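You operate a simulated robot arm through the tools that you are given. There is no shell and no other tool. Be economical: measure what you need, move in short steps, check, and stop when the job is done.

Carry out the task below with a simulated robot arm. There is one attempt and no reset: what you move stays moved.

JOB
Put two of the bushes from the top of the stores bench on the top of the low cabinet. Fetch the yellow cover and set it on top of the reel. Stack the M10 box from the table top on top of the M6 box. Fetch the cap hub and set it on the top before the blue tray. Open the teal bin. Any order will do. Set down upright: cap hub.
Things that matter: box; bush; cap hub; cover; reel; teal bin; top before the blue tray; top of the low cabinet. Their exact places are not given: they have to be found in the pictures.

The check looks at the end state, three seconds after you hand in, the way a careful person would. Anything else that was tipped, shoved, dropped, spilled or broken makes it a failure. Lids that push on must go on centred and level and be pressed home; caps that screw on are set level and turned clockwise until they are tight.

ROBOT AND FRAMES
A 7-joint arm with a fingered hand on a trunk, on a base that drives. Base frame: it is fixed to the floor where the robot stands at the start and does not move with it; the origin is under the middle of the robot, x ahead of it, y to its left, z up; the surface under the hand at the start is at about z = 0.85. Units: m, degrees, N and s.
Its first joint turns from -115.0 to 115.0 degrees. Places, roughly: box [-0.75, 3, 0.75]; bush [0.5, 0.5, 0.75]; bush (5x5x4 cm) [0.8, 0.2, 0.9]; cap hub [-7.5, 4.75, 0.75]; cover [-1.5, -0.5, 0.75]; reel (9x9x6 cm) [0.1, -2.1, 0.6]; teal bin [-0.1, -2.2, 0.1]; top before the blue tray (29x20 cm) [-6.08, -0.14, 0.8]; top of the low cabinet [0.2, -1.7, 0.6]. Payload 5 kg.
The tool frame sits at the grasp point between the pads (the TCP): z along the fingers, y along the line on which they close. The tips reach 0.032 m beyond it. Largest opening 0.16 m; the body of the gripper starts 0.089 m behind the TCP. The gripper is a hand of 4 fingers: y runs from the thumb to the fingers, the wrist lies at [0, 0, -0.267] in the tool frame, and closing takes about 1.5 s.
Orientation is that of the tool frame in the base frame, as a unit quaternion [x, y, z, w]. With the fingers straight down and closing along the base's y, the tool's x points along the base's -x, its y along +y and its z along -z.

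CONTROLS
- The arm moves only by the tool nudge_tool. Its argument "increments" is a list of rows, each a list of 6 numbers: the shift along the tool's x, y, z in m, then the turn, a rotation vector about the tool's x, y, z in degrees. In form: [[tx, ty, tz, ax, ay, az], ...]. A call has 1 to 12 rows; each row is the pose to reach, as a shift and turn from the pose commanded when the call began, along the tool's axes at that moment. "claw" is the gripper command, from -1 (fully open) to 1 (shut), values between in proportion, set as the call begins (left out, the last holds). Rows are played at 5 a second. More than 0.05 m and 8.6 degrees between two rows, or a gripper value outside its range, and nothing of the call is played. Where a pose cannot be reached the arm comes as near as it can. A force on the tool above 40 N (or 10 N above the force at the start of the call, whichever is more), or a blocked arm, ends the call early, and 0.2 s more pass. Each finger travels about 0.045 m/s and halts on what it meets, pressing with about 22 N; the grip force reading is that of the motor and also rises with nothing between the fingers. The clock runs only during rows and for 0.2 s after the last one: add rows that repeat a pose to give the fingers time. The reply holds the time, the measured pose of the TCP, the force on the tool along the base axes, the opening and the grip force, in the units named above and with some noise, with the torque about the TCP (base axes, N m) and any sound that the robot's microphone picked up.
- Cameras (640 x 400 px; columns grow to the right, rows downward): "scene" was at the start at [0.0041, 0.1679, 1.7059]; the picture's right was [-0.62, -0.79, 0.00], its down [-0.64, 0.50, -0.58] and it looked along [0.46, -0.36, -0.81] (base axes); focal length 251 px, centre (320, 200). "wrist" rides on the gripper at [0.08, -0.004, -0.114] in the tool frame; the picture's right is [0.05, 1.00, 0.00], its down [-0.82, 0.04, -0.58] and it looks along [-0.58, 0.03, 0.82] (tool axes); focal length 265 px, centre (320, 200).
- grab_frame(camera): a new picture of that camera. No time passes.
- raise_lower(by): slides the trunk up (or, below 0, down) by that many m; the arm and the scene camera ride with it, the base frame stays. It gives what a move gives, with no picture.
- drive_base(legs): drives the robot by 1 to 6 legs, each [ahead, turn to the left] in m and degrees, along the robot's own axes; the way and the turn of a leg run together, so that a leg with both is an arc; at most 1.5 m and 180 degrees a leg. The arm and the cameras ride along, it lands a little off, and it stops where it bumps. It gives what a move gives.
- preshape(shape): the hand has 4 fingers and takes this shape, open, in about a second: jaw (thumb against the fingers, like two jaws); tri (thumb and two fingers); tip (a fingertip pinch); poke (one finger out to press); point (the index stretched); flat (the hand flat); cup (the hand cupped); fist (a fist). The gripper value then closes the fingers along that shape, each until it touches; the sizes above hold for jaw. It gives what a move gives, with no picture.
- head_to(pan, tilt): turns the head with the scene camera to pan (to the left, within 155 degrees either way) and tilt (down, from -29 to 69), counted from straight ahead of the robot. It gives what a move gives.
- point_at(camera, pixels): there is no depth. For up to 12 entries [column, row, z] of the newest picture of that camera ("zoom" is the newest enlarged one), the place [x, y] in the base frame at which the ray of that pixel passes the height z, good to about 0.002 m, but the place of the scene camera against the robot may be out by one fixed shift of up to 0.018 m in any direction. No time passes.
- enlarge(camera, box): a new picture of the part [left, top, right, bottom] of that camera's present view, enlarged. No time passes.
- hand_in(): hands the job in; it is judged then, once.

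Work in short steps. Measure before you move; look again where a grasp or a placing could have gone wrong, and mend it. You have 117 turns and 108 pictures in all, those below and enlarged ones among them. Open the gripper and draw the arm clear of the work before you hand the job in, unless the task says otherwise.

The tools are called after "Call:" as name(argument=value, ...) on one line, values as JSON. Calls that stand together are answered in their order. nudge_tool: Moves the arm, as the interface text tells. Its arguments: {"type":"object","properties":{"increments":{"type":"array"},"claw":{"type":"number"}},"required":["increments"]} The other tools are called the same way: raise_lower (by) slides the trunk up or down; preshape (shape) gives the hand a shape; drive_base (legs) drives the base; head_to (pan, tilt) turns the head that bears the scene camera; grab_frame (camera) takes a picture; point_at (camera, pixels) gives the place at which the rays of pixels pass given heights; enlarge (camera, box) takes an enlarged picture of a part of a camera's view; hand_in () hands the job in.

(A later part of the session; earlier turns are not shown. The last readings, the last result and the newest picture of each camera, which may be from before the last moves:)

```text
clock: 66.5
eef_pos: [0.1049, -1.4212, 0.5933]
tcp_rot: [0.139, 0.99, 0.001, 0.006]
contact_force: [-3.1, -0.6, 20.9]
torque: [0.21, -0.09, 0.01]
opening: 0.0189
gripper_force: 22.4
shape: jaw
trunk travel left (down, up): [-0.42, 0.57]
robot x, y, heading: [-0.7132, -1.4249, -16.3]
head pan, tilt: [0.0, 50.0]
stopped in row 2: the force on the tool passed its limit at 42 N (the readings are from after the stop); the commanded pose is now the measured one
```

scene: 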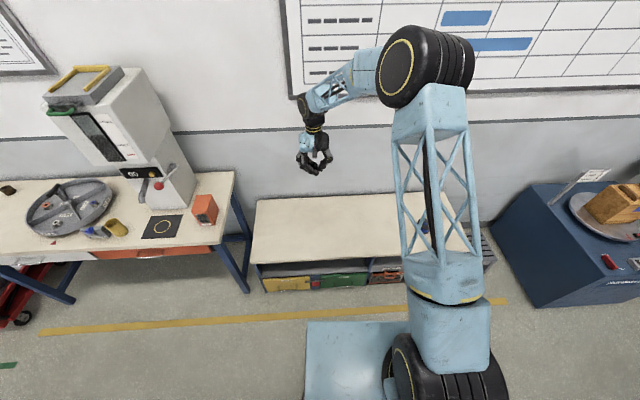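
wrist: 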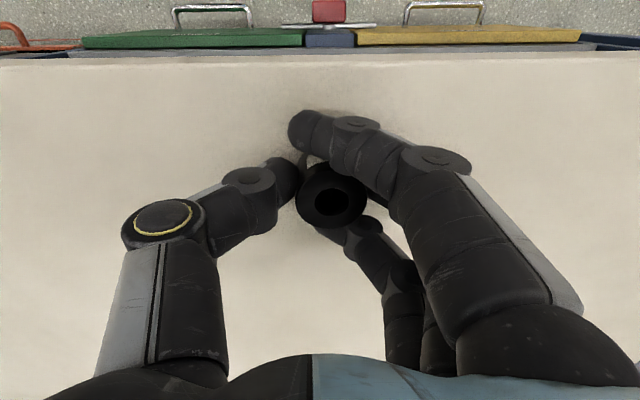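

Contact came at z≈0.596, so the top is ≈0.56. I back off 3 mm, open to 0.1 m, and rise.

Call:
nudge_tool(increments=[[0, 0, -0.003, 0, 0, 0], [0, 0, -0.003, 0, 0, 0]])

Call:
nudge_tool(increments=[[0, 0, 0, 0, 0, 0], [0, 0, 0, 0, 0, 0], [0, 0, 0, 0, 0, 0], [0, 0, 0, 0, 0, 0], [0, 0, 0, 0, 0, 0], [0, 0, 0, 0, 0, 0]], claw=-0.2)

Call:
nudge_tool(increments=[[0, 0, -0.04, 0, 0, 0], [0, 0, -0.08, 0, 0, 0], [0, 0, -0.12, 0, 0, 0], [0, 0, -0.16, 0, 0, 0], [0, 0, -0.16, 0, 0, 0]])

Call:
grab_frame(camera="wrist")

```text
clock: 67.1
eef_pos: [0.1039, -1.4231, 0.593]
tcp_rot: [0.14, 0.99, 0.001, 0.004]
contact_force: [3.5, -1.3, 8.7]
torque: [0.16, -0.15, -0.06]
opening: 0.0183
gripper_force: 21.9
shape: jaw
trunk travel left (down, up): [-0.42, 0.57]
robot x, y, heading: [-0.712, -1.421, -16.1]
head pan, tilt: [0.0, 50.0]
```

```text
clock: 68.5
eef_pos: [0.1026, -1.4226, 0.5923]
tcp_rot: [0.14, 0.99, 0.0, 0.004]
contact_force: [-0.7, -1.3, 7.0]
torque: [0.3, 0.09, 0.08]
opening: 0.0941
gripper_force: 0.0
shape: jaw
trunk travel left (down, up): [-0.42, 0.57]
robot x, y, heading: [-0.7126, -1.4214, -15.8]
head pan, tilt: [0.0, 50.0]
```

```text
clock: 69.7
eef_pos: [0.101, -1.4236, 0.7524]
tcp_rot: [0.141, 0.99, 0.001, 0.004]
contact_force: [-0.8, 0.1, 0.2]
torque: [-0.01, 0.0, 0.01]
opening: 0.0956
gripper_force: 0.0
shape: jaw
trunk travel left (down, up): [-0.42, 0.57]
robot x, y, heading: [-0.7151, -1.424, -16.1]
head pan, tilt: [0.0, 50.0]
```

```text
72 pictures are left
```

wrist: 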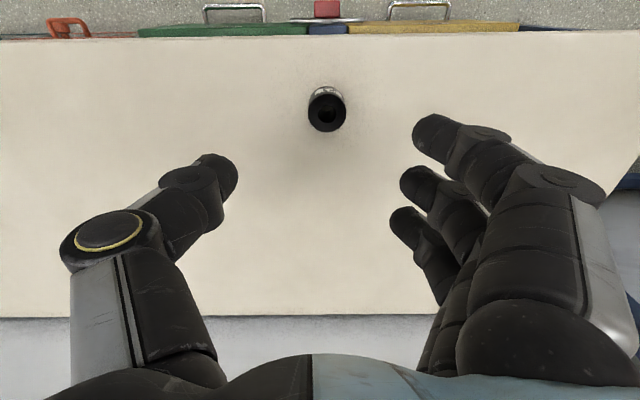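

The bush stands upright at (0.10,-1.42). I retract the arm and shift along the cabinet to face the teal bin, raising the hand to clear the reel.

Call:
nudge_tool(increments=[[0.03, 0, -0.03, 0, 0, 0], [0.07, 0, -0.05, 0, 0, 0], [0.11, 0, -0.07, 0, 0, 0], [0.15, 0, -0.1, 0, 0, 0], [0.19, 0, -0.12, 0, 0, 0], [0.23, 0, -0.12, 0, 0, 0], [0.27, 0, -0.12, 0, 0, 0], [0.31, 0, -0.12, 0, 0, 0]], claw=-1)

Call:
drive_base(legs=[[0, -91.5], [0.6, 0], [0, 95]])

Call:
grab_frame(camera="scene")

Call:
grab_frame(camera="wrist")

```text
clock: 71.5
eef_pos: [-0.1986, -1.3365, 0.8732]
tcp_rot: [0.141, 0.99, 0.0, 0.003]
contact_force: [0.1, 1.6, 0.7]
torque: [-0.01, -0.02, 0.01]
opening: 0.1601
gripper_force: 0.1
shape: jaw
trunk travel left (down, up): [-0.42, 0.57]
robot x, y, heading: [-0.7162, -1.4254, -16.1]
head pan, tilt: [0.0, 50.0]
```

```text
clock: 83.3
eef_pos: [-0.4067, -1.9066, 0.8717]
tcp_rot: [0.143, 0.99, 0.001, 0.005]
contact_force: [0.0, 0.3, 1.2]
torque: [0.03, -0.03, -0.01]
opening: 0.1599
gripper_force: 0.0
shape: jaw
trunk travel left (down, up): [-0.42, 0.57]
robot x, y, heading: [-0.9206, -1.9875, -16.4]
head pan, tilt: [0.0, 50.0]
```

```text
71 pictures are left
```

scene: 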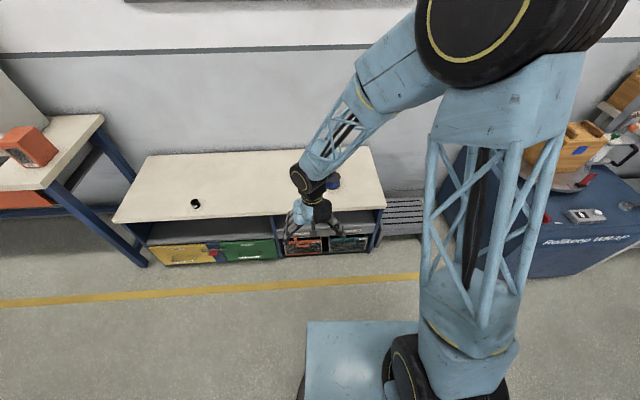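

```text
70 pictures are left
```

wrist: 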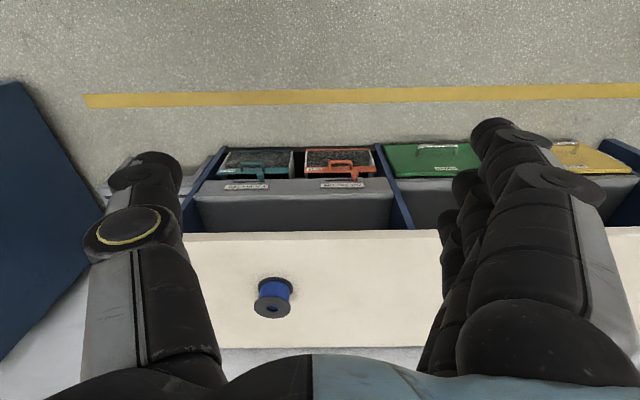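

I zoom in on the teal and orange bins in both views.

Call:
enlarge(camera="wrist", box=[180, 120, 400, 240])

Call:
enlarge(camera="scene", box=[270, 200, 400, 280])

```text
2.91 times, centred on (290, 180) of wrist
```

zoom: 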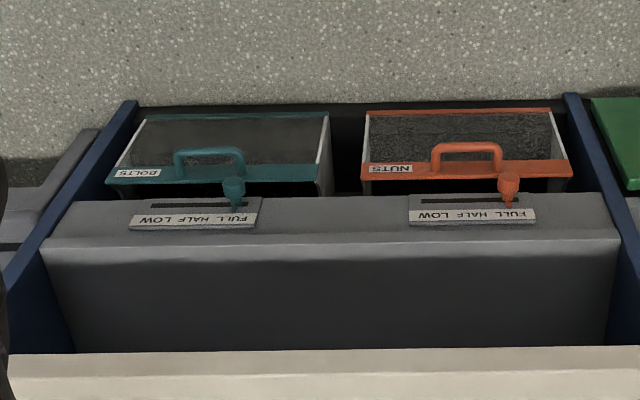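

```text
4.92 times, centred on (335, 240) of scene
```

zoom: 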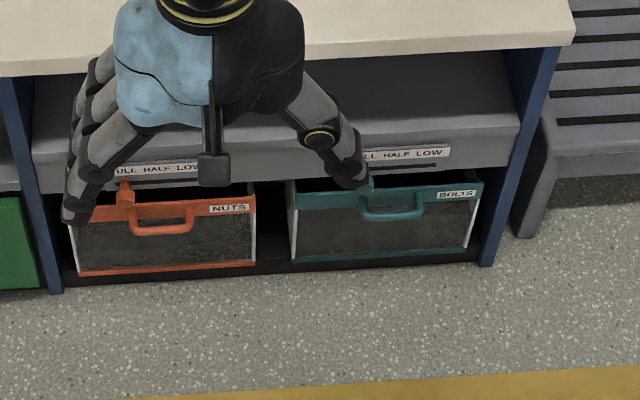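

The teal BOLTS bin has a loop handle on its front. I lower the trunk (hand is about 0.3 m in front of the cabinet) to see the handle closer.

Call:
raise_lower(by=-0.4)

Call:
nudge_tool(increments=[[0, -0.04, 0, 0, 0, 0], [0, -0.08, 0, 0, 0, 0], [0, -0.12, 0, 0, 0, 0], [0, -0.12, 0, 0, -8, 0], [0, -0.12, 0, 0, -16, 0], [0, -0.12, 0, 0, -24, 0], [0, -0.12, 0, 0, -30, 0], [0, -0.12, 0, 0, -30, 0]])

Call:
grab_frame(camera="wrist")

Call:
grab_frame(camera="scene")

```text
clock: 87.2
eef_pos: [-0.408, -1.9069, 0.4732]
tcp_rot: [0.142, 0.99, 0.0, 0.004]
contact_force: [0.8, 0.7, -0.5]
torque: [-0.02, 0.01, -0.02]
opening: 0.1601
gripper_force: 0.0
shape: jaw
trunk travel left (down, up): [-0.02, 0.97]
robot x, y, heading: [-0.9232, -1.9898, -16.3]
head pan, tilt: [0.0, 50.0]
```

```text
clock: 89.2
eef_pos: [-0.4346, -2.2184, 0.4654]
tcp_rot: [0.349, 0.904, -0.082, 0.231]
contact_force: [0.3, -0.3, -0.4]
torque: [-0.02, 0.02, -0.02]
opening: 0.1601
gripper_force: 0.1
shape: jaw
out of reach, approached as far as the arm can: row 6, 7, 8
trunk travel left (down, up): [-0.02, 0.97]
robot x, y, heading: [-0.9242, -1.9892, -16.4]
head pan, tilt: [0.0, 50.0]
stopped in row 8: the arm was blocked; the commanded pose is now the measured one
```

```text
67 pictures are left
```

wrist: 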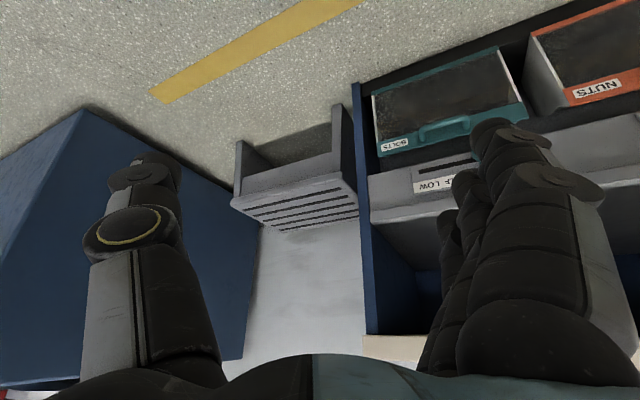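

```text
66 pictures are left
```

scene: 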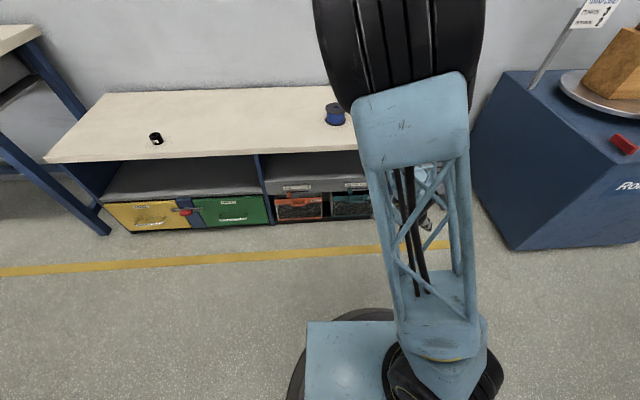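

The tilt hit a reach limit this close in and twisted the hand. Triangulating puts the teal handle at about (-0.115,-2.205,0.22), so I restore the straight-down pose a bit in front of it for a close look.

Call:
nudge_tool(increments=[[-0.003, 0.0245, 0.002, -1.13, 5.62, -5.08], [-0.0055, 0.049, 0.004, -2.26, 11.24, -10.16], [-0.008, 0.0735, 0.006, -3.39, 16.86, -15.24], [-0.011, 0.098, 0.008, -4.52, 22.48, -20.32], [-0.0135, 0.122, 0.009, -5.65, 28.1, -25.4], [-0.0135, 0.122, 0.009, -5.65, 28.1, -25.4]])

Call:
grab_frame(camera="wrist")

```text
clock: 90.8
eef_pos: [-0.3303, -2.0758, 0.4653]
tcp_rot: [0.083, 0.997, 0.0, 0.0]
contact_force: [1.0, 0.6, 0.1]
torque: [-0.13, 0.02, -0.01]
opening: 0.1601
gripper_force: 0.0
shape: jaw
out of reach, approached as far as the arm can: row 2
trunk travel left (down, up): [-0.02, 0.97]
robot x, y, heading: [-0.9248, -1.9889, -16.5]
head pan, tilt: [0.0, 50.0]
stopped in row 6: the arm was blocked; the commanded pose is now the measured one
```

```text
65 pictures are left
```

wrist: 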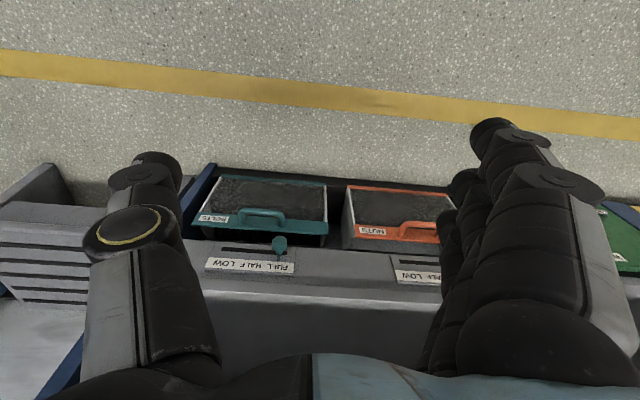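

I zoom on the handle, now at about (265,216).

Call:
enlarge(camera="wrist", box=[190, 165, 350, 275])

Call:
point_at(camera="zoom", pixels=[[188, 173, 0.22], [377, 180, 0.22], [200, 215, 0.22], [540, 272, 0.22], [290, 180, 0.22], [290, 190, 0.22], [290, 235, 0.22]])

```text
3.64 times, centred on (270, 220) of wrist
```

zoom: 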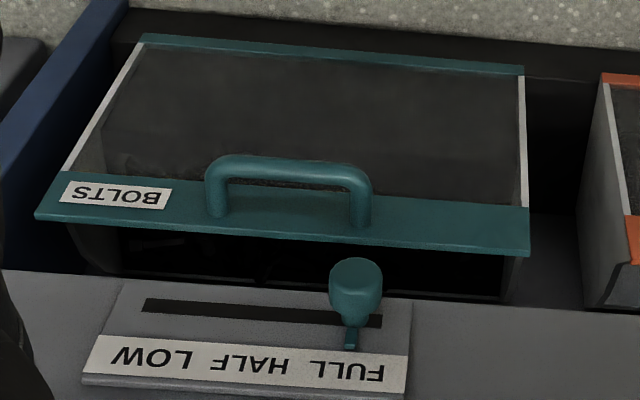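

```text
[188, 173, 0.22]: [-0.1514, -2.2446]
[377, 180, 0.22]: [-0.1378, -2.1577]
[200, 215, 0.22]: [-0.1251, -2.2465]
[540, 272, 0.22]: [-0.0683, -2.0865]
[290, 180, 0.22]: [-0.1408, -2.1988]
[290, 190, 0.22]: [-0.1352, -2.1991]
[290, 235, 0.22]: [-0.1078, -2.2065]
```

The handle loop is ~7 cm wide and stands ~3 cm off the teal band. I'll put the thumb behind the bar: first yaw the hand so the thumb faces the cabinet, then tilt.

Call:
nudge_tool(increments=[[0, 0, 0, 0, 0, -8], [0, 0, 0, 0, 0, -16], [0, 0, 0, 0, 0, -24], [0, 0, 0, 0, 0, -32], [0, 0, 0, 0, 0, -40], [0, 0, 0, 0, 0, -48], [0, 0, 0, 0, 0, -56], [0, 0, 0, 0, 0, -64], [0, 0, 0, 0, 0, -72], [0, 0, 0, 0, 0, -80], [0, 0, 0, 0, 0, -87], [0, 0, 0, 0, 0, -87]])

Call:
nudge_tool(increments=[[0, 0, 0, 8, 0, 0], [0, 0, 0, 16, 0, 0], [0, 0, 0, 24, 0, 0], [0, 0, 0, 30, 0, 0], [0, 0, 0, 30, 0, 0]])

Call:
grab_frame(camera="wrist")

```text
clock: 93.3
eef_pos: [-0.3313, -2.0778, 0.464]
tcp_rot: [-0.625, 0.781, 0.001, 0.0]
contact_force: [0.7, 0.3, 0.5]
torque: [0.0, 0.02, -0.01]
opening: 0.1601
gripper_force: 0.0
shape: jaw
trunk travel left (down, up): [-0.02, 0.97]
robot x, y, heading: [-0.9211, -1.9889, -16.5]
head pan, tilt: [0.0, 50.0]
```

```text
clock: 94.5
eef_pos: [-0.3314, -2.0768, 0.4652]
tcp_rot: [-0.601, 0.757, -0.2, 0.161]
contact_force: [0.8, 0.5, 0.2]
torque: [-0.04, 0.06, 0.01]
opening: 0.1598
gripper_force: 0.1
shape: jaw
out of reach, approached as far as the arm can: row 3, 4
trunk travel left (down, up): [-0.02, 0.97]
robot x, y, heading: [-0.924, -1.9869, -16.4]
head pan, tilt: [0.0, 50.0]
```

```text
63 pictures are left
```

wrist: 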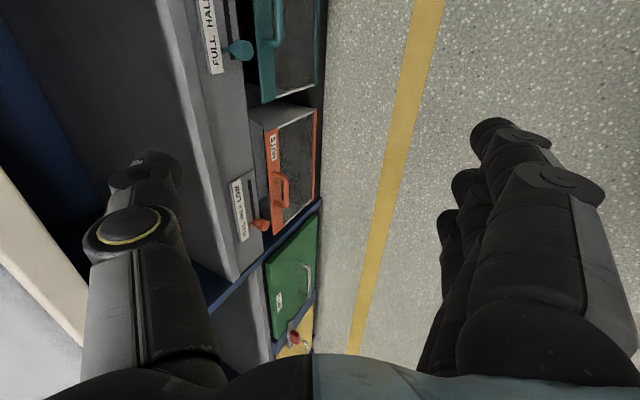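

Tilt works. With the bar near (-0.143,-2.195,0.22), I move to a pre-grasp 9 cm short along the finger direction with the opening at 7 cm.

Call:
nudge_tool(increments=[[0.0122, -0.006, 0.038, 0, 0, 0], [0.0244, -0.012, 0.076, 0, 0, 0], [0.0366, -0.018, 0.114, 0, 0, 0], [0.0488, -0.024, 0.152, 0, 0, 0], [0.061, -0.03, 0.19, 0, 0, 0], [0.0732, -0.036, 0.227, 0, 0, 0], [0.0732, -0.036, 0.227, 0, 0, 0], [0.0732, -0.036, 0.227, 0, 0, 0]], claw=0.125)

Call:
grab_frame(camera="wrist")

```text
clock: 96.3
eef_pos: [-0.2056, -2.1832, 0.2859]
tcp_rot: [-0.603, 0.755, -0.202, 0.162]
contact_force: [0.5, 0.5, 0.2]
torque: [0.01, -0.01, -0.01]
opening: 0.0709
gripper_force: 0.1
shape: jaw
trunk travel left (down, up): [-0.02, 0.97]
robot x, y, heading: [-0.9238, -1.9899, -16.6]
head pan, tilt: [0.0, 50.0]
```

```text
62 pictures are left
```

wrist: 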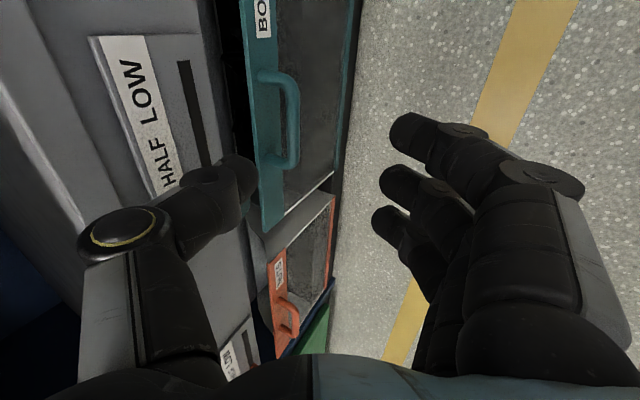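

The handle bar is at (292,120), with about a 2 cm gap behind it. The level-slider knob hides behind the thumb, so I offset 1 cm away from it and advance halfway.

Call:
nudge_tool(increments=[[0.016, 0.004, 0, 0, 0, 0], [0.016, 0.004, 0.02, 0, 0, 0], [0.016, 0.004, 0.04, 0, 0, 0], [0.016, 0.004, 0.04, 0, 0, 0]])

Call:
grab_frame(camera="wrist")

```text
clock: 97.3
eef_pos: [-0.1917, -2.1999, 0.2481]
tcp_rot: [-0.603, 0.754, -0.202, 0.162]
contact_force: [-1.2, 1.0, 0.1]
torque: [-0.01, 0.0, 0.0]
opening: 0.0709
gripper_force: 0.0
shape: jaw
trunk travel left (down, up): [-0.02, 0.97]
robot x, y, heading: [-0.9218, -1.9901, -16.6]
head pan, tilt: [0.0, 50.0]
```

```text
61 pictures are left
```

wrist: 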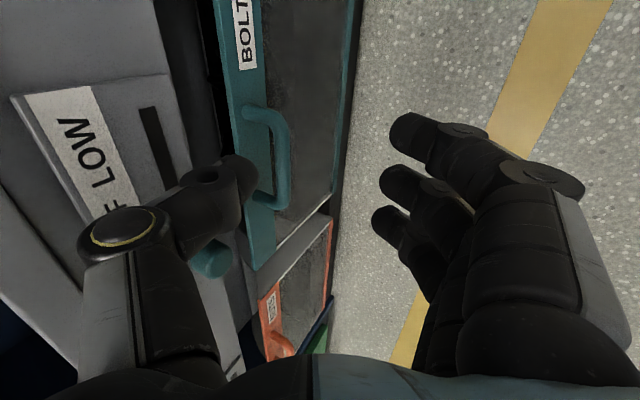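

The knob at (210,262) is clear of the thumb and the bar is at tool y≈-0.025. I advance the rest and look.

Call:
nudge_tool(increments=[[0, 0.002, 0.015, 0, 0, 0], [0, 0.002, 0.028, 0, 0, 0], [0, 0.002, 0.036, 0, 0, 0], [0, 0.002, 0.036, 0, 0, 0]])

Call:
grab_frame(camera="wrist")

```text
clock: 98.3
eef_pos: [-0.177, -2.2053, 0.2162]
tcp_rot: [-0.603, 0.755, -0.201, 0.162]
contact_force: [0.3, 0.0, 0.1]
torque: [0.02, 0.01, 0.0]
opening: 0.0707
gripper_force: 0.0
shape: jaw
trunk travel left (down, up): [-0.02, 0.97]
robot x, y, heading: [-0.9239, -1.9886, -16.4]
head pan, tilt: [0.0, 50.0]
```

```text
60 pictures are left
```

wrist: 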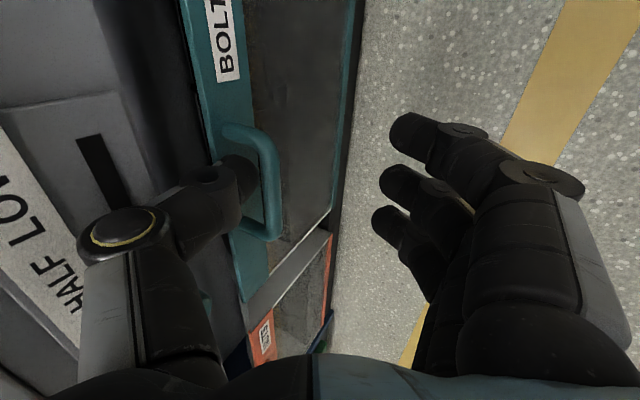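

The thumb tip is inside the loop behind the bar, with no contact force. I close the hand on the bar.

Call:
nudge_tool(increments=[[0, 0, 0, 0, 0, 0], [0, 0, 0, 0, 0, 0], [0, 0, 0, 0, 0, 0], [0, 0, 0, 0, 0, 0], [0, 0, 0, 0, 0, 0], [0, 0, 0, 0, 0, 0]], claw=1)

Call:
grab_frame(camera="wrist")

```text
clock: 99.8
eef_pos: [-0.1785, -2.2047, 0.2171]
tcp_rot: [-0.602, 0.755, -0.201, 0.162]
contact_force: [1.7, -1.0, 2.1]
torque: [-0.08, 0.0, 0.13]
opening: 0.0139
gripper_force: 22.3
shape: jaw
trunk travel left (down, up): [-0.02, 0.97]
robot x, y, heading: [-0.9214, -1.9941, -16.3]
head pan, tilt: [0.0, 50.0]
```

```text
59 pictures are left
```

wrist: 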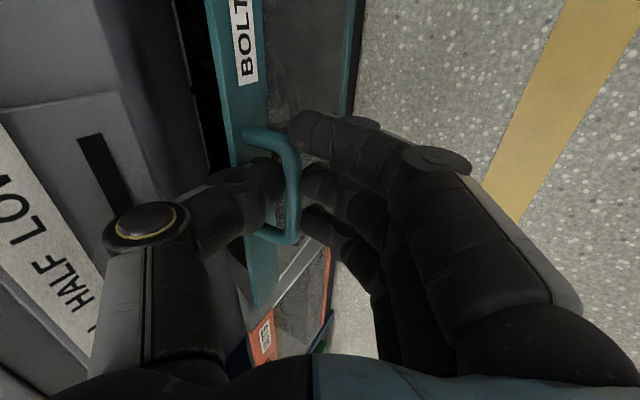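

The bar is gripped and the bin has already come out slightly. I pull outward along the cabinet normal.

Call:
nudge_tool(increments=[[0, 0.017, -0.01, 0, 0, 0], [0, 0.035, -0.02, 0, 0, 0], [0, 0.052, -0.03, 0, 0, 0], [0, 0.069, -0.04, 0, 0, 0], [0, 0.087, -0.05, 0, 0, 0], [0, 0.087, -0.05, 0, 0, 0]])

Call:
grab_frame(camera="wrist")

```text
clock: 101.2
eef_pos: [-0.2764, -2.1827, 0.2175]
tcp_rot: [-0.603, 0.755, -0.201, 0.162]
contact_force: [-0.9, 0.1, -0.7]
torque: [0.0, -0.03, 0.01]
opening: 0.0093
gripper_force: 22.1
shape: jaw
trunk travel left (down, up): [-0.02, 0.97]
robot x, y, heading: [-0.9231, -1.9904, -16.3]
head pan, tilt: [0.0, 50.0]
```

```text
58 pictures are left
```

wrist: 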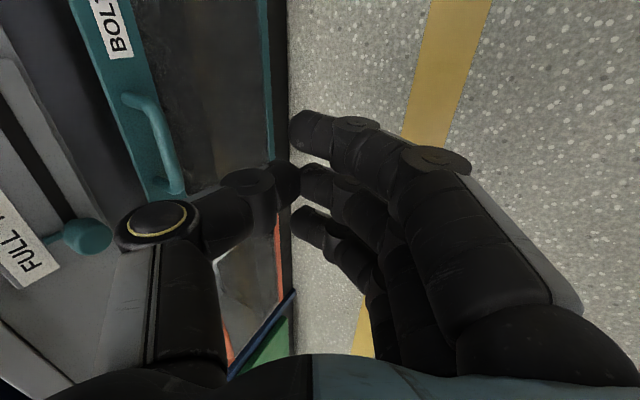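

The grip slipped off the bar. I back away a bit and examine how the bin has moved.

Call:
enlarge(camera="wrist", box=[40, 0, 320, 260])

Call:
enlarge(camera="scene", box=[250, 160, 450, 250])

```text
1.54 times, centred on (180, 130) of wrist
```

zoom: 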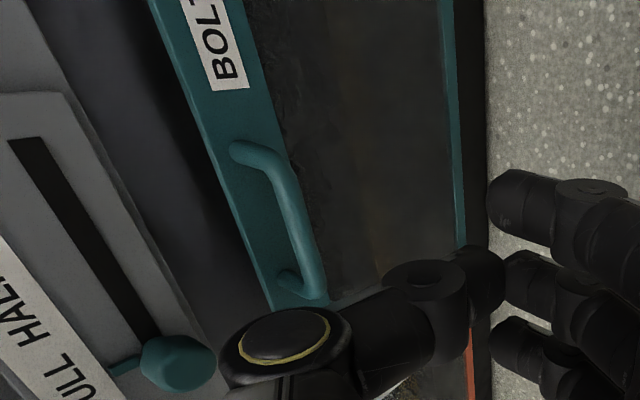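

```text
3.20 times, centred on (350, 205) of scene
```

zoom: 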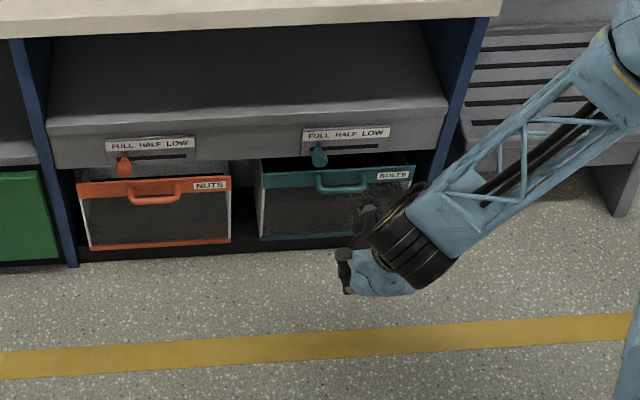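

Readings conflict about whether the bin moved, so I open the hand, back off and look again.

Call:
nudge_tool(increments=[[0, 0.017, -0.04, 0, 0, 0], [0, 0.035, -0.08, 0, 0, 0], [0, 0.035, -0.12, 0, 0, 0], [0, 0.035, -0.12, 0, 0, 0], [0, 0.035, -0.12, 0, 0, 0]], claw=0.125)

Call:
grab_frame(camera="wrist")

Call:
enlarge(camera="scene", box=[250, 160, 450, 250])

```text
clock: 102.3
eef_pos: [-0.3634, -2.1626, 0.3044]
tcp_rot: [-0.603, 0.755, -0.2, 0.162]
contact_force: [0.3, 0.7, 0.2]
torque: [-0.01, 0.0, 0.0]
opening: 0.0695
gripper_force: 0.0
shape: jaw
trunk travel left (down, up): [-0.02, 0.97]
robot x, y, heading: [-0.9238, -1.9899, -16.5]
head pan, tilt: [0.0, 50.0]
```

```text
55 pictures are left
```

wrist: 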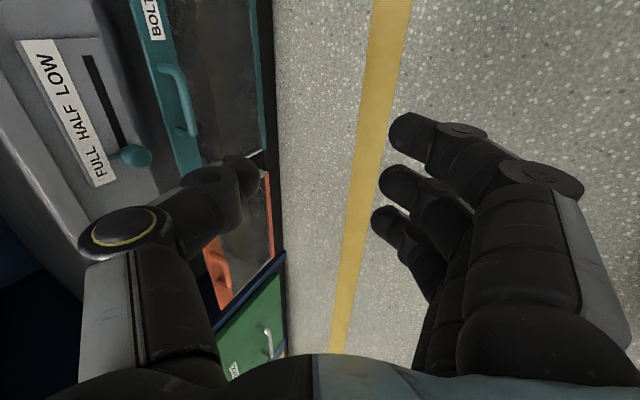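

```text
3.20 times, centred on (350, 205) of scene
```

zoom: 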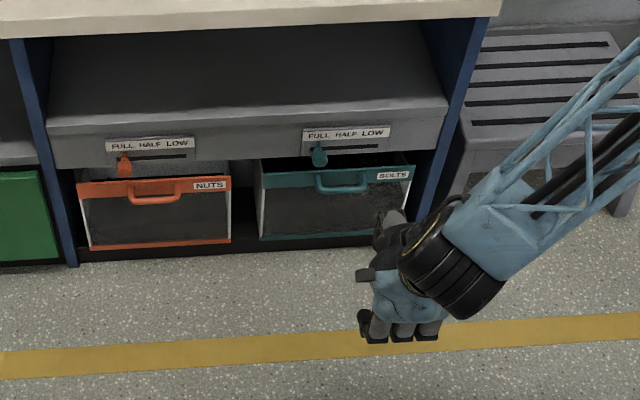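

The bin sits at its original place: it moved about 2 cm when gripped and swung back, which suggests a tip-out bin hinged at the bottom. I re-insert the thumb slightly deeper, then will pull slowly along an arc.

Call:
nudge_tool(increments=[[0, -0.04, 0.03, 0, 0, 0], [0, -0.08, 0.06, 0, 0, 0], [0, -0.122, 0.085, 0, 0, 0], [0, -0.122, 0.095, 0, 0, 0], [0, -0.122, 0.12, 0, 0, 0], [0, -0.122, 0.145, 0, 0, 0], [0, -0.122, 0.165, 0, 0, 0], [0, -0.122, 0.174, 0, 0, 0], [0, -0.122, 0.174, 0, 0, 0]])

Call:
nudge_tool(increments=[[0, 0, 0, 0, 0, 0], [0, 0, 0, 0, 0, 0], [0, 0, 0, 0, 0, 0], [0, 0, 0, 0, 0, 0], [0, 0, 0, 0, 0, 0], [0, 0, 0, 0, 0, 0]], claw=1)

Call:
nudge_tool(increments=[[0, 0.006, -0.004, 2, 0, 0], [0, 0.012, -0.007, 4, 0, 0], [0, 0.018, -0.01, 6, 0, 0], [0, 0.024, -0.013, 8, 0, 0], [0, 0.03, -0.016, 10, 0, 0], [0, 0.03, -0.016, 10, 0, 0]])

Call:
grab_frame(camera="wrist")

Call:
enlarge(camera="scene", box=[250, 160, 450, 250])

```text
clock: 104.3
eef_pos: [-0.1742, -2.203, 0.2147]
tcp_rot: [-0.603, 0.755, -0.201, 0.162]
contact_force: [-1.3, 1.6, -0.4]
torque: [-0.05, 0.04, 0.03]
opening: 0.0689
gripper_force: 0.0
shape: jaw
trunk travel left (down, up): [-0.02, 0.97]
robot x, y, heading: [-0.9207, -1.9877, -16.5]
head pan, tilt: [0.0, 50.0]
```

```text
clock: 105.8
eef_pos: [-0.1747, -2.2029, 0.2155]
tcp_rot: [-0.603, 0.755, -0.202, 0.161]
contact_force: [1.7, -0.1, 0.5]
torque: [-0.02, 0.0, 0.14]
opening: 0.0132
gripper_force: 21.8
shape: jaw
trunk travel left (down, up): [-0.02, 0.97]
robot x, y, heading: [-0.9244, -1.9885, -16.5]
head pan, tilt: [0.0, 50.0]
```

```text
clock: 107.2
eef_pos: [-0.2084, -2.1977, 0.2116]
tcp_rot: [-0.587, 0.734, -0.266, 0.214]
contact_force: [-1.3, -1.1, 4.9]
torque: [-0.07, -0.12, 0.05]
opening: 0.0103
gripper_force: 22.1
shape: jaw
trunk travel left (down, up): [-0.02, 0.97]
robot x, y, heading: [-0.9245, -1.9881, -16.2]
head pan, tilt: [0.0, 50.0]
```

```text
53 pictures are left
```

wrist: 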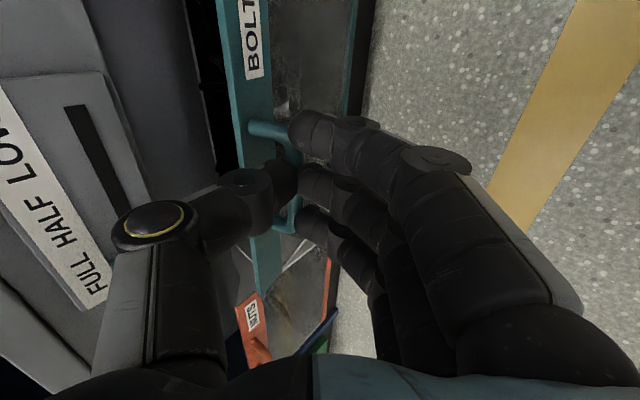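

```text
3.20 times, centred on (350, 205) of scene
```

zoom: 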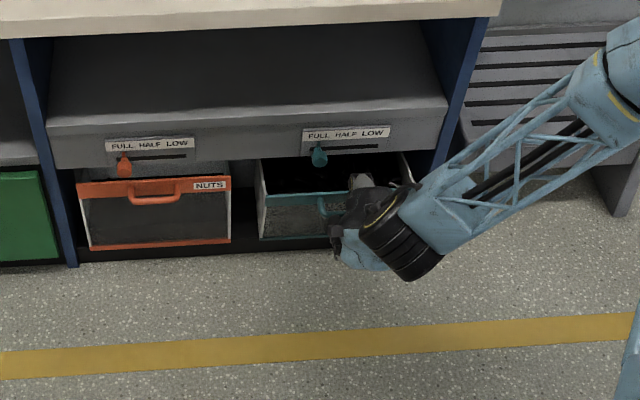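

Confirmed: the bin tips out about its bottom edge and the grip holds. I keep following the arc with rotation.

Call:
nudge_tool(increments=[[0, 0.012, -0.0015, 4, 0, 0], [0, 0.0237, -0.0022, 8, 0, 0], [0, 0.0357, -0.0018, 12, 0, 0], [0, 0.0477, -0.0009, 16, 0, 0], [0, 0.0595, 0.001, 20, 0, 0], [0, 0.0712, 0.0036, 24, 0, 0], [0, 0.0712, 0.0036, 24, 0, 0]])

Call:
grab_frame(camera="wrist")

Call:
enlarge(camera="scene", box=[250, 160, 450, 250])

```text
clock: 108.8
eef_pos: [-0.2188, -2.1948, 0.2047]
tcp_rot: [-0.579, 0.725, -0.291, 0.234]
contact_force: [-0.5, -0.1, -0.5]
torque: [0.01, -0.01, 0.01]
opening: 0.0089
gripper_force: 22.1
shape: jaw
out of reach, approached as far as the arm can: row 2, 3, 4, 5, 6, 7
trunk travel left (down, up): [-0.02, 0.97]
robot x, y, heading: [-0.9209, -1.9869, -16.3]
head pan, tilt: [0.0, 50.0]
```

```text
51 pictures are left
```

wrist: 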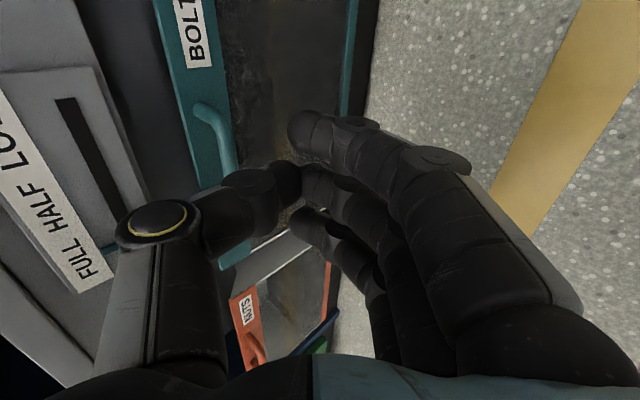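

```text
3.20 times, centred on (350, 205) of scene
```

zoom: 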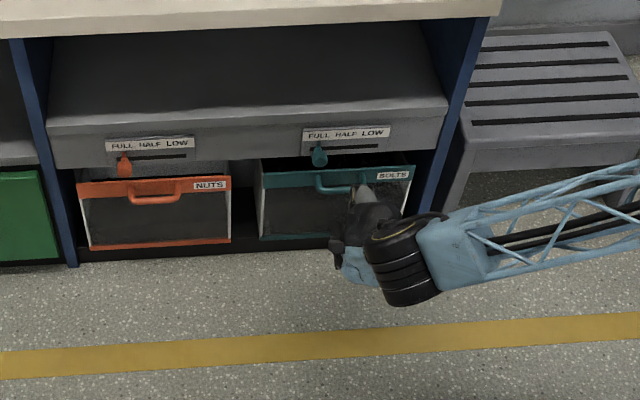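

It slipped when the arm hit its reach limit through rotating. Keeping the 30° tilt constant suits the loop better, so I return to the pre-grasp pose at 30° tilt with the hand open.

Call:
nudge_tool(increments=[[0, 0.015, -0.014, 0, 0, 0], [0, 0.029, -0.028, -4, 0, 0], [0, 0.01, -0.05, -8, 0, 0], [0, -0.012, -0.071, -12, 0, 0], [0, -0.027, -0.085, -13.8, 0, 0], [0, -0.045, -0.067, -13.8, 0, 0], [0, -0.059, -0.053, -13.8, 0, 0], [0, -0.059, -0.053, -13.8, 0, 0]], claw=0.125)

Call:
grab_frame(camera="wrist")

```text
clock: 110.5
eef_pos: [-0.2128, -2.1954, 0.2865]
tcp_rot: [-0.603, 0.755, -0.202, 0.163]
contact_force: [0.6, -0.8, -0.1]
torque: [-0.01, 0.0, -0.02]
opening: 0.0698
gripper_force: 0.0
shape: jaw
trunk travel left (down, up): [-0.02, 0.97]
robot x, y, heading: [-0.9184, -1.9892, -16.6]
head pan, tilt: [0.0, 50.0]
```

```text
49 pictures are left
```

wrist: 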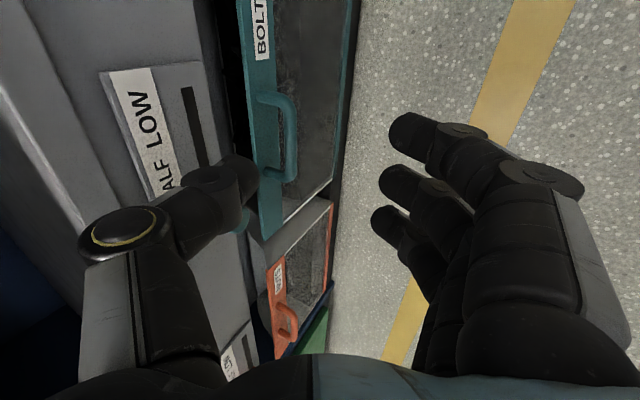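

Same pre-grasp view as before. I insert, close, and follow the bottom-hinge arc at constant tilt.

Call:
nudge_tool(increments=[[0, 0, 0.03, 0, 0, 0], [0, 0, 0.06, 0, 0, 0], [0, 0, 0.078, 0, 0, 0], [0, 0, 0.086, 0, 0, 0], [0, 0, 0.086, 0, 0, 0]])

Call:
nudge_tool(increments=[[0, 0, 0, 0, 0, 0], [0, 0, 0, 0, 0, 0], [0, 0, 0, 0, 0, 0], [0, 0, 0, 0, 0, 0], [0, 0, 0, 0, 0, 0], [0, 0, 0, 0, 0, 0]], claw=1)

Call:
nudge_tool(increments=[[0, 0.0065, -0.002, 0, 0, 0], [0, 0.013, -0.004, 0, 0, 0], [0, 0.0196, -0.0055, 0, 0, 0], [0, 0.0262, -0.007, 0, 0, 0], [0, 0.033, -0.008, 0, 0, 0], [0, 0.0398, -0.009, 0, 0, 0], [0, 0.0466, -0.0093, 0, 0, 0], [0, 0.0534, -0.0096, 0, 0, 0], [0, 0.06, -0.0095, 0, 0, 0], [0, 0.067, -0.0092, 0, 0, 0], [0, 0.067, -0.0092, 0, 0, 0]])

Call:
grab_frame(camera="wrist")

```text
clock: 111.8
eef_pos: [-0.17, -2.2045, 0.2098]
tcp_rot: [-0.603, 0.754, -0.202, 0.163]
contact_force: [-7.3, 1.9, 1.4]
torque: [-0.03, -0.14, 0.05]
opening: 0.066
gripper_force: 0.0
shape: jaw
trunk travel left (down, up): [-0.02, 0.97]
robot x, y, heading: [-0.9228, -1.9902, -16.3]
head pan, tilt: [0.0, 50.0]
```

```text
clock: 113.2
eef_pos: [-0.1709, -2.2054, 0.2092]
tcp_rot: [-0.603, 0.754, -0.202, 0.162]
contact_force: [2.9, -1.0, -3.5]
torque: [-0.12, 0.04, 0.08]
opening: 0.0089
gripper_force: 22.3
shape: jaw
trunk travel left (down, up): [-0.02, 0.97]
robot x, y, heading: [-0.9228, -1.988, -16.4]
head pan, tilt: [0.0, 50.0]
```

```text
clock: 115.5
eef_pos: [-0.2307, -2.1926, 0.1882]
tcp_rot: [-0.602, 0.755, -0.203, 0.164]
contact_force: [-0.1, 0.4, 18.8]
torque: [-0.47, -2.26, 0.0]
opening: 0.0138
gripper_force: 22.0
shape: jaw
trunk travel left (down, up): [-0.02, 0.97]
robot x, y, heading: [-0.9229, -1.9868, -16.4]
head pan, tilt: [0.0, 50.0]
```

```text
48 pictures are left
```

wrist: 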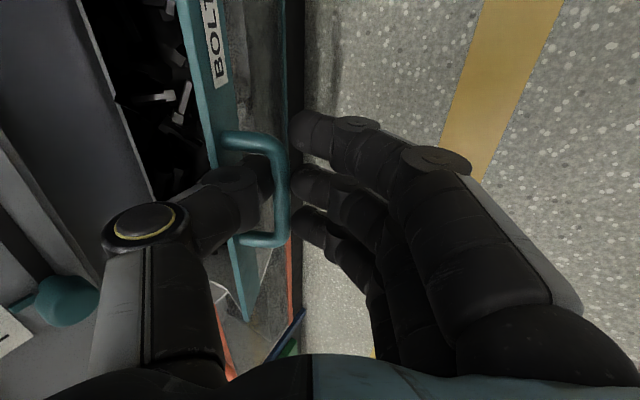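

The bin is open about 25° with bolts visible, and an upward force of 19 N says I'm pressing a little low. I continue outward with less drop.

Call:
nudge_tool(increments=[[0, 0.004, -0.006, 0, 0, 0], [0, 0.011, -0.009, 0, 0, 0], [0, 0.018, -0.011, 0, 0, 0], [0, 0.025, -0.012, 0, 0, 0], [0, 0.032, -0.0125, 0, 0, 0], [0, 0.039, -0.0125, 0, 0, 0], [0, 0.046, -0.012, 0, 0, 0], [0, 0.046, -0.012, 0, 0, 0]])

Call:
grab_frame(camera="wrist")

Call:
enlarge(camera="scene", box=[250, 160, 450, 285])

```text
clock: 116.1
eef_pos: [-0.2384, -2.1897, 0.1857]
tcp_rot: [-0.603, 0.754, -0.203, 0.163]
contact_force: [22.4, -3.9, -24.5]
torque: [0.03, 0.21, 0.1]
opening: 0.0097
gripper_force: 21.8
shape: jaw
trunk travel left (down, up): [-0.02, 0.97]
robot x, y, heading: [-0.9214, -1.9863, -16.7]
head pan, tilt: [0.0, 50.0]
stopped in row 2: the force on the tool passed its limit at 43 N (the readings are from after the stop); the commanded pose is now the measured one
```

```text
47 pictures are left
```

wrist: 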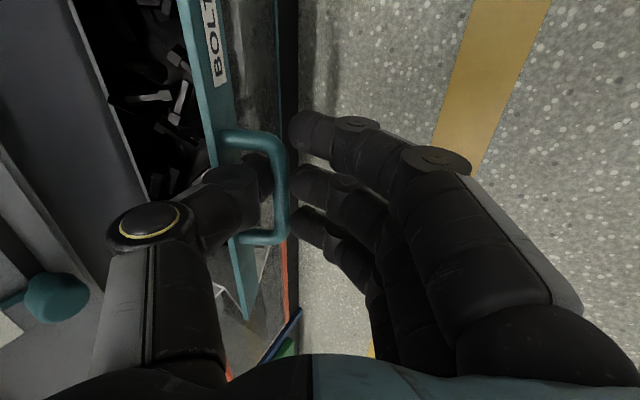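

```text
3.20 times, centred on (350, 222) of scene
```

zoom: 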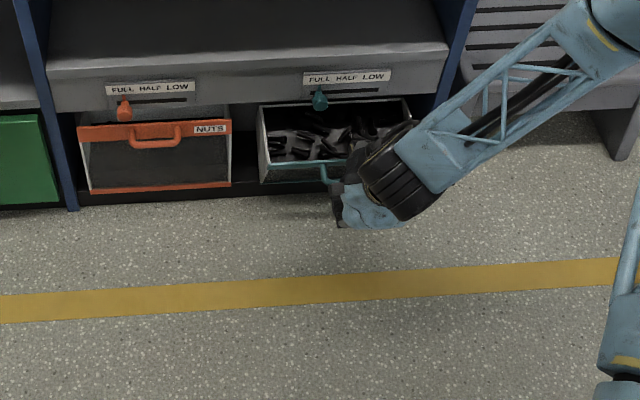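

The bin looks fully tipped and resists further pull (43 N), likely at its stop. I open the hand in place and see whether it stays open.

Call:
nudge_tool(increments=[[0, 0, 0, 0, 0, 0], [0, 0, 0, 0, 0, 0], [0, 0, 0, 0, 0, 0], [0, 0, 0, 0, 0, 0], [0, 0, 0, 0, 0, 0], [0, 0, 0, 0, 0, 0]], claw=0.3)

Call:
grab_frame(camera="wrist")

```text
clock: 117.5
eef_pos: [-0.2401, -2.1904, 0.1864]
tcp_rot: [-0.602, 0.755, -0.203, 0.162]
contact_force: [-0.2, -1.3, 3.4]
torque: [-0.04, -0.3, -0.06]
opening: 0.0576
gripper_force: 0.0
shape: jaw
trunk travel left (down, up): [-0.02, 0.97]
robot x, y, heading: [-0.9246, -1.9909, -16.4]
head pan, tilt: [0.0, 50.0]
```

```text
45 pictures are left
```

wrist: 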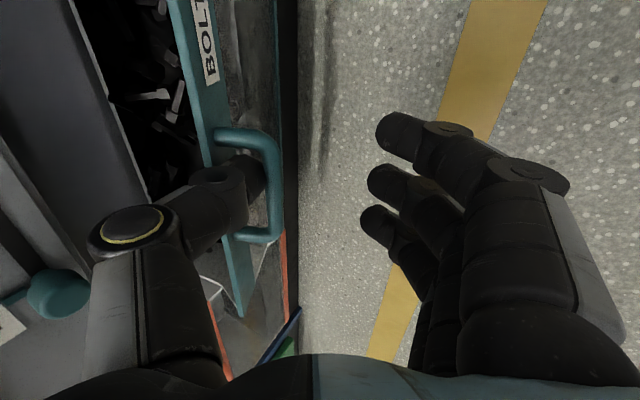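

The bin stays so far, but the thumb might be propping it. I withdraw the thumb along the finger axis and look.

Call:
nudge_tool(increments=[[0, 0.003, -0.02, 0, 0, 0], [0, 0.003, -0.045, 0, 0, 0], [0, 0.003, -0.08, 0, 0, 0], [0, 0.003, -0.08, 0, 0, 0], [0, 0.003, -0.08, 0, 0, 0], [0, 0.003, -0.08, 0, 0, 0]])

Call:
grab_frame(camera="wrist")

```text
clock: 118.9
eef_pos: [-0.2825, -2.1808, 0.2561]
tcp_rot: [-0.602, 0.755, -0.202, 0.162]
contact_force: [0.2, -0.3, -0.1]
torque: [0.04, 0.0, -0.02]
opening: 0.0561
gripper_force: 0.0
shape: jaw
trunk travel left (down, up): [-0.02, 0.97]
robot x, y, heading: [-0.9178, -1.989, -16.5]
head pan, tilt: [0.0, 50.0]
```

```text
44 pictures are left
```

wrist: 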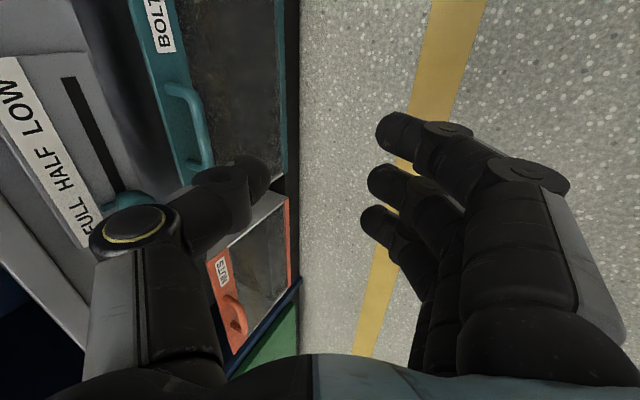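

The bin swung shut by gravity, so it needs to go past its balance point. This time I hook the bar with the thumb without pinching, which leaves the loop free to rotate, and follow the arc further.

Call:
nudge_tool(increments=[[0, -0.03, -0.01, 0, 0, 0], [0, -0.06, 0, 0, 0, 0], [0, -0.079, 0.013, 0, 0, 0], [0, -0.079, 0.045, 0, 0, 0], [0, -0.079, 0.075, 0, 0, 0], [0, -0.079, 0.088, 0, 0, 0], [0, -0.079, 0.092, 0, 0, 0], [0, -0.079, 0.092, 0, 0, 0]], claw=0.225)

Call:
nudge_tool(increments=[[0, 0.015, -0.003, 0, 0, 0], [0, 0.027, -0.006, 0, 0, 0], [0, 0.039, -0.0065, 0, 0, 0], [0, 0.052, -0.006, 0, 0, 0], [0, 0.064, -0.003, 0, 0, 0], [0, 0.0765, 0, 0, 0, 0], [0, 0.089, 0.004, 0, 0, 0], [0, 0.1005, 0.009, 0, 0, 0], [0, 0.112, 0.015, 0, 0, 0], [0, 0.1225, 0.0216, 0, 0, 0], [0, 0.1225, 0.0216, 0, 0, 0]])

Call:
grab_frame(camera="wrist")

Call:
enlarge(camera="scene", box=[250, 160, 450, 285])

```text
clock: 120.7
eef_pos: [-0.1706, -2.2052, 0.2144]
tcp_rot: [-0.603, 0.755, -0.202, 0.161]
contact_force: [-3.5, 0.5, 0.0]
torque: [0.03, -0.05, 0.03]
opening: 0.0597
gripper_force: 0.0
shape: jaw
trunk travel left (down, up): [-0.02, 0.97]
robot x, y, heading: [-0.9246, -1.9874, -16.5]
head pan, tilt: [0.0, 50.0]
```

```text
clock: 122.4
eef_pos: [-0.2445, -2.1891, 0.1685]
tcp_rot: [-0.603, 0.754, -0.204, 0.163]
contact_force: [-14.3, 1.5, 29.8]
torque: [-0.48, -2.37, -0.1]
opening: 0.0706
gripper_force: 0.1
shape: jaw
trunk travel left (down, up): [-0.02, 0.97]
robot x, y, heading: [-0.9207, -1.9903, -16.3]
head pan, tilt: [0.0, 50.0]
stopped in row 8: the force on the tool passed its limit at 43 N (the readings are from after the stop); the commanded pose is now the measured one
```

```text
43 pictures are left
```

wrist: 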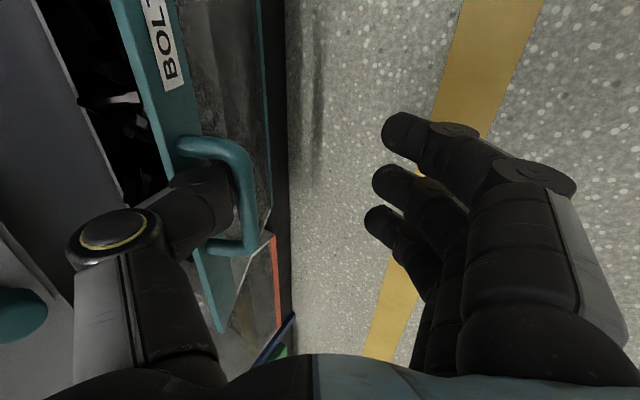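

```text
3.20 times, centred on (350, 222) of scene
```

zoom: 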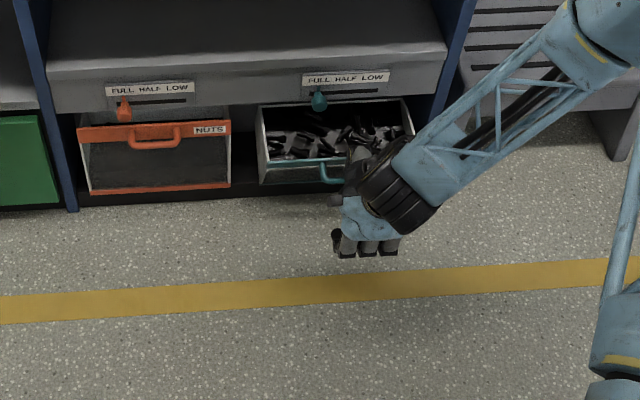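

The thumb's knuckle is pressing on the bin's band, since it's inserted too deep. I ease up 12 mm and continue the arc outward.

Call:
nudge_tool(increments=[[0, 0, -0.006, 0, 0, 0], [0, 0.003, -0.012, 0, 0, 0], [0, 0.013, -0.0095, 0, 0, 0], [0, 0.024, -0.005, 0, 0, 0], [0, 0.035, 0.001, 0, 0, 0], [0, 0.045, 0.008, 0, 0, 0], [0, 0.045, 0.008, 0, 0, 0]])

Call:
grab_frame(camera="wrist")

Call:
enlarge(camera="scene", box=[250, 160, 450, 285])

```text
clock: 123.6
eef_pos: [-0.2735, -2.1841, 0.1558]
tcp_rot: [-0.603, 0.753, -0.205, 0.164]
contact_force: [-18.6, 3.4, 29.6]
torque: [-0.71, -3.21, -0.06]
opening: 0.0768
gripper_force: 0.1
shape: jaw
trunk travel left (down, up): [-0.02, 0.97]
robot x, y, heading: [-0.9252, -1.9898, -16.6]
head pan, tilt: [0.0, 50.0]
stopped in row 5: the force on the tool passed its limit at 50 N (the readings are from after the stop); the commanded pose is now the measured one
```

```text
41 pictures are left
```

wrist: 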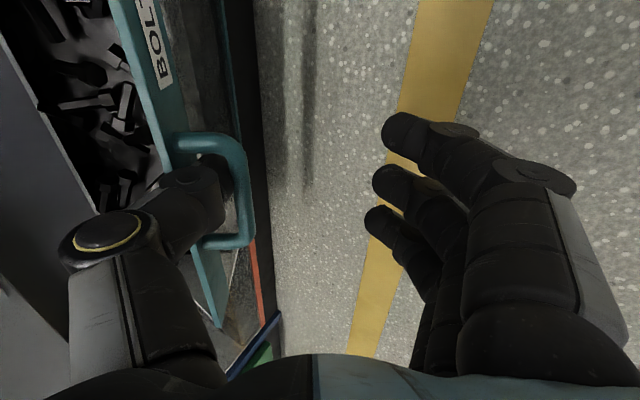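

```text
3.20 times, centred on (350, 222) of scene
```

zoom: 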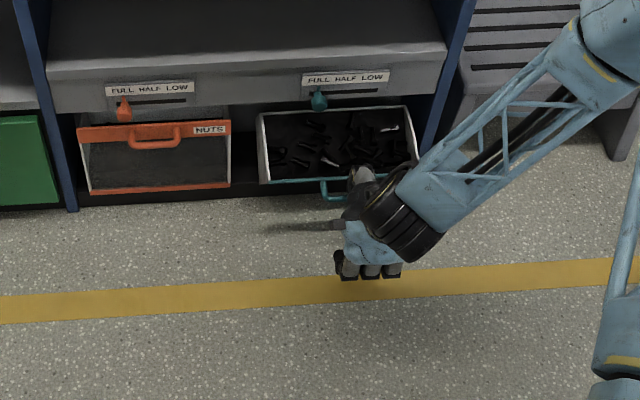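

The bin is now open much wider, roughly 45-50°. I ease off and withdraw the thumb along the finger axis to test whether it stays.

Call:
nudge_tool(increments=[[0, 0, -0.01, 0, 0, 0], [0, 0.0, -0.02, 0, 0, 0], [0, 0, -0.035, 0, 0, 0], [0, 0, -0.055, 0, 0, 0], [0, 0, -0.08, 0, 0, 0], [0, 0, -0.08, 0, 0, 0], [0, 0, -0.08, 0, 0, 0]])

Call:
grab_frame(camera="wrist")

```text
clock: 125.2
eef_pos: [-0.3113, -2.1747, 0.2215]
tcp_rot: [-0.603, 0.754, -0.203, 0.163]
contact_force: [-0.3, 0.4, 0.2]
torque: [-0.02, 0.05, 0.04]
opening: 0.0624
gripper_force: 0.1
shape: jaw
trunk travel left (down, up): [-0.02, 0.97]
robot x, y, heading: [-0.9235, -1.9901, -16.5]
head pan, tilt: [0.0, 50.0]
```

```text
39 pictures are left
```

wrist: 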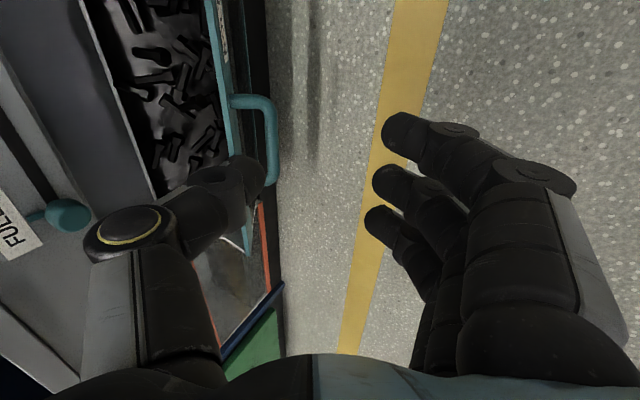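

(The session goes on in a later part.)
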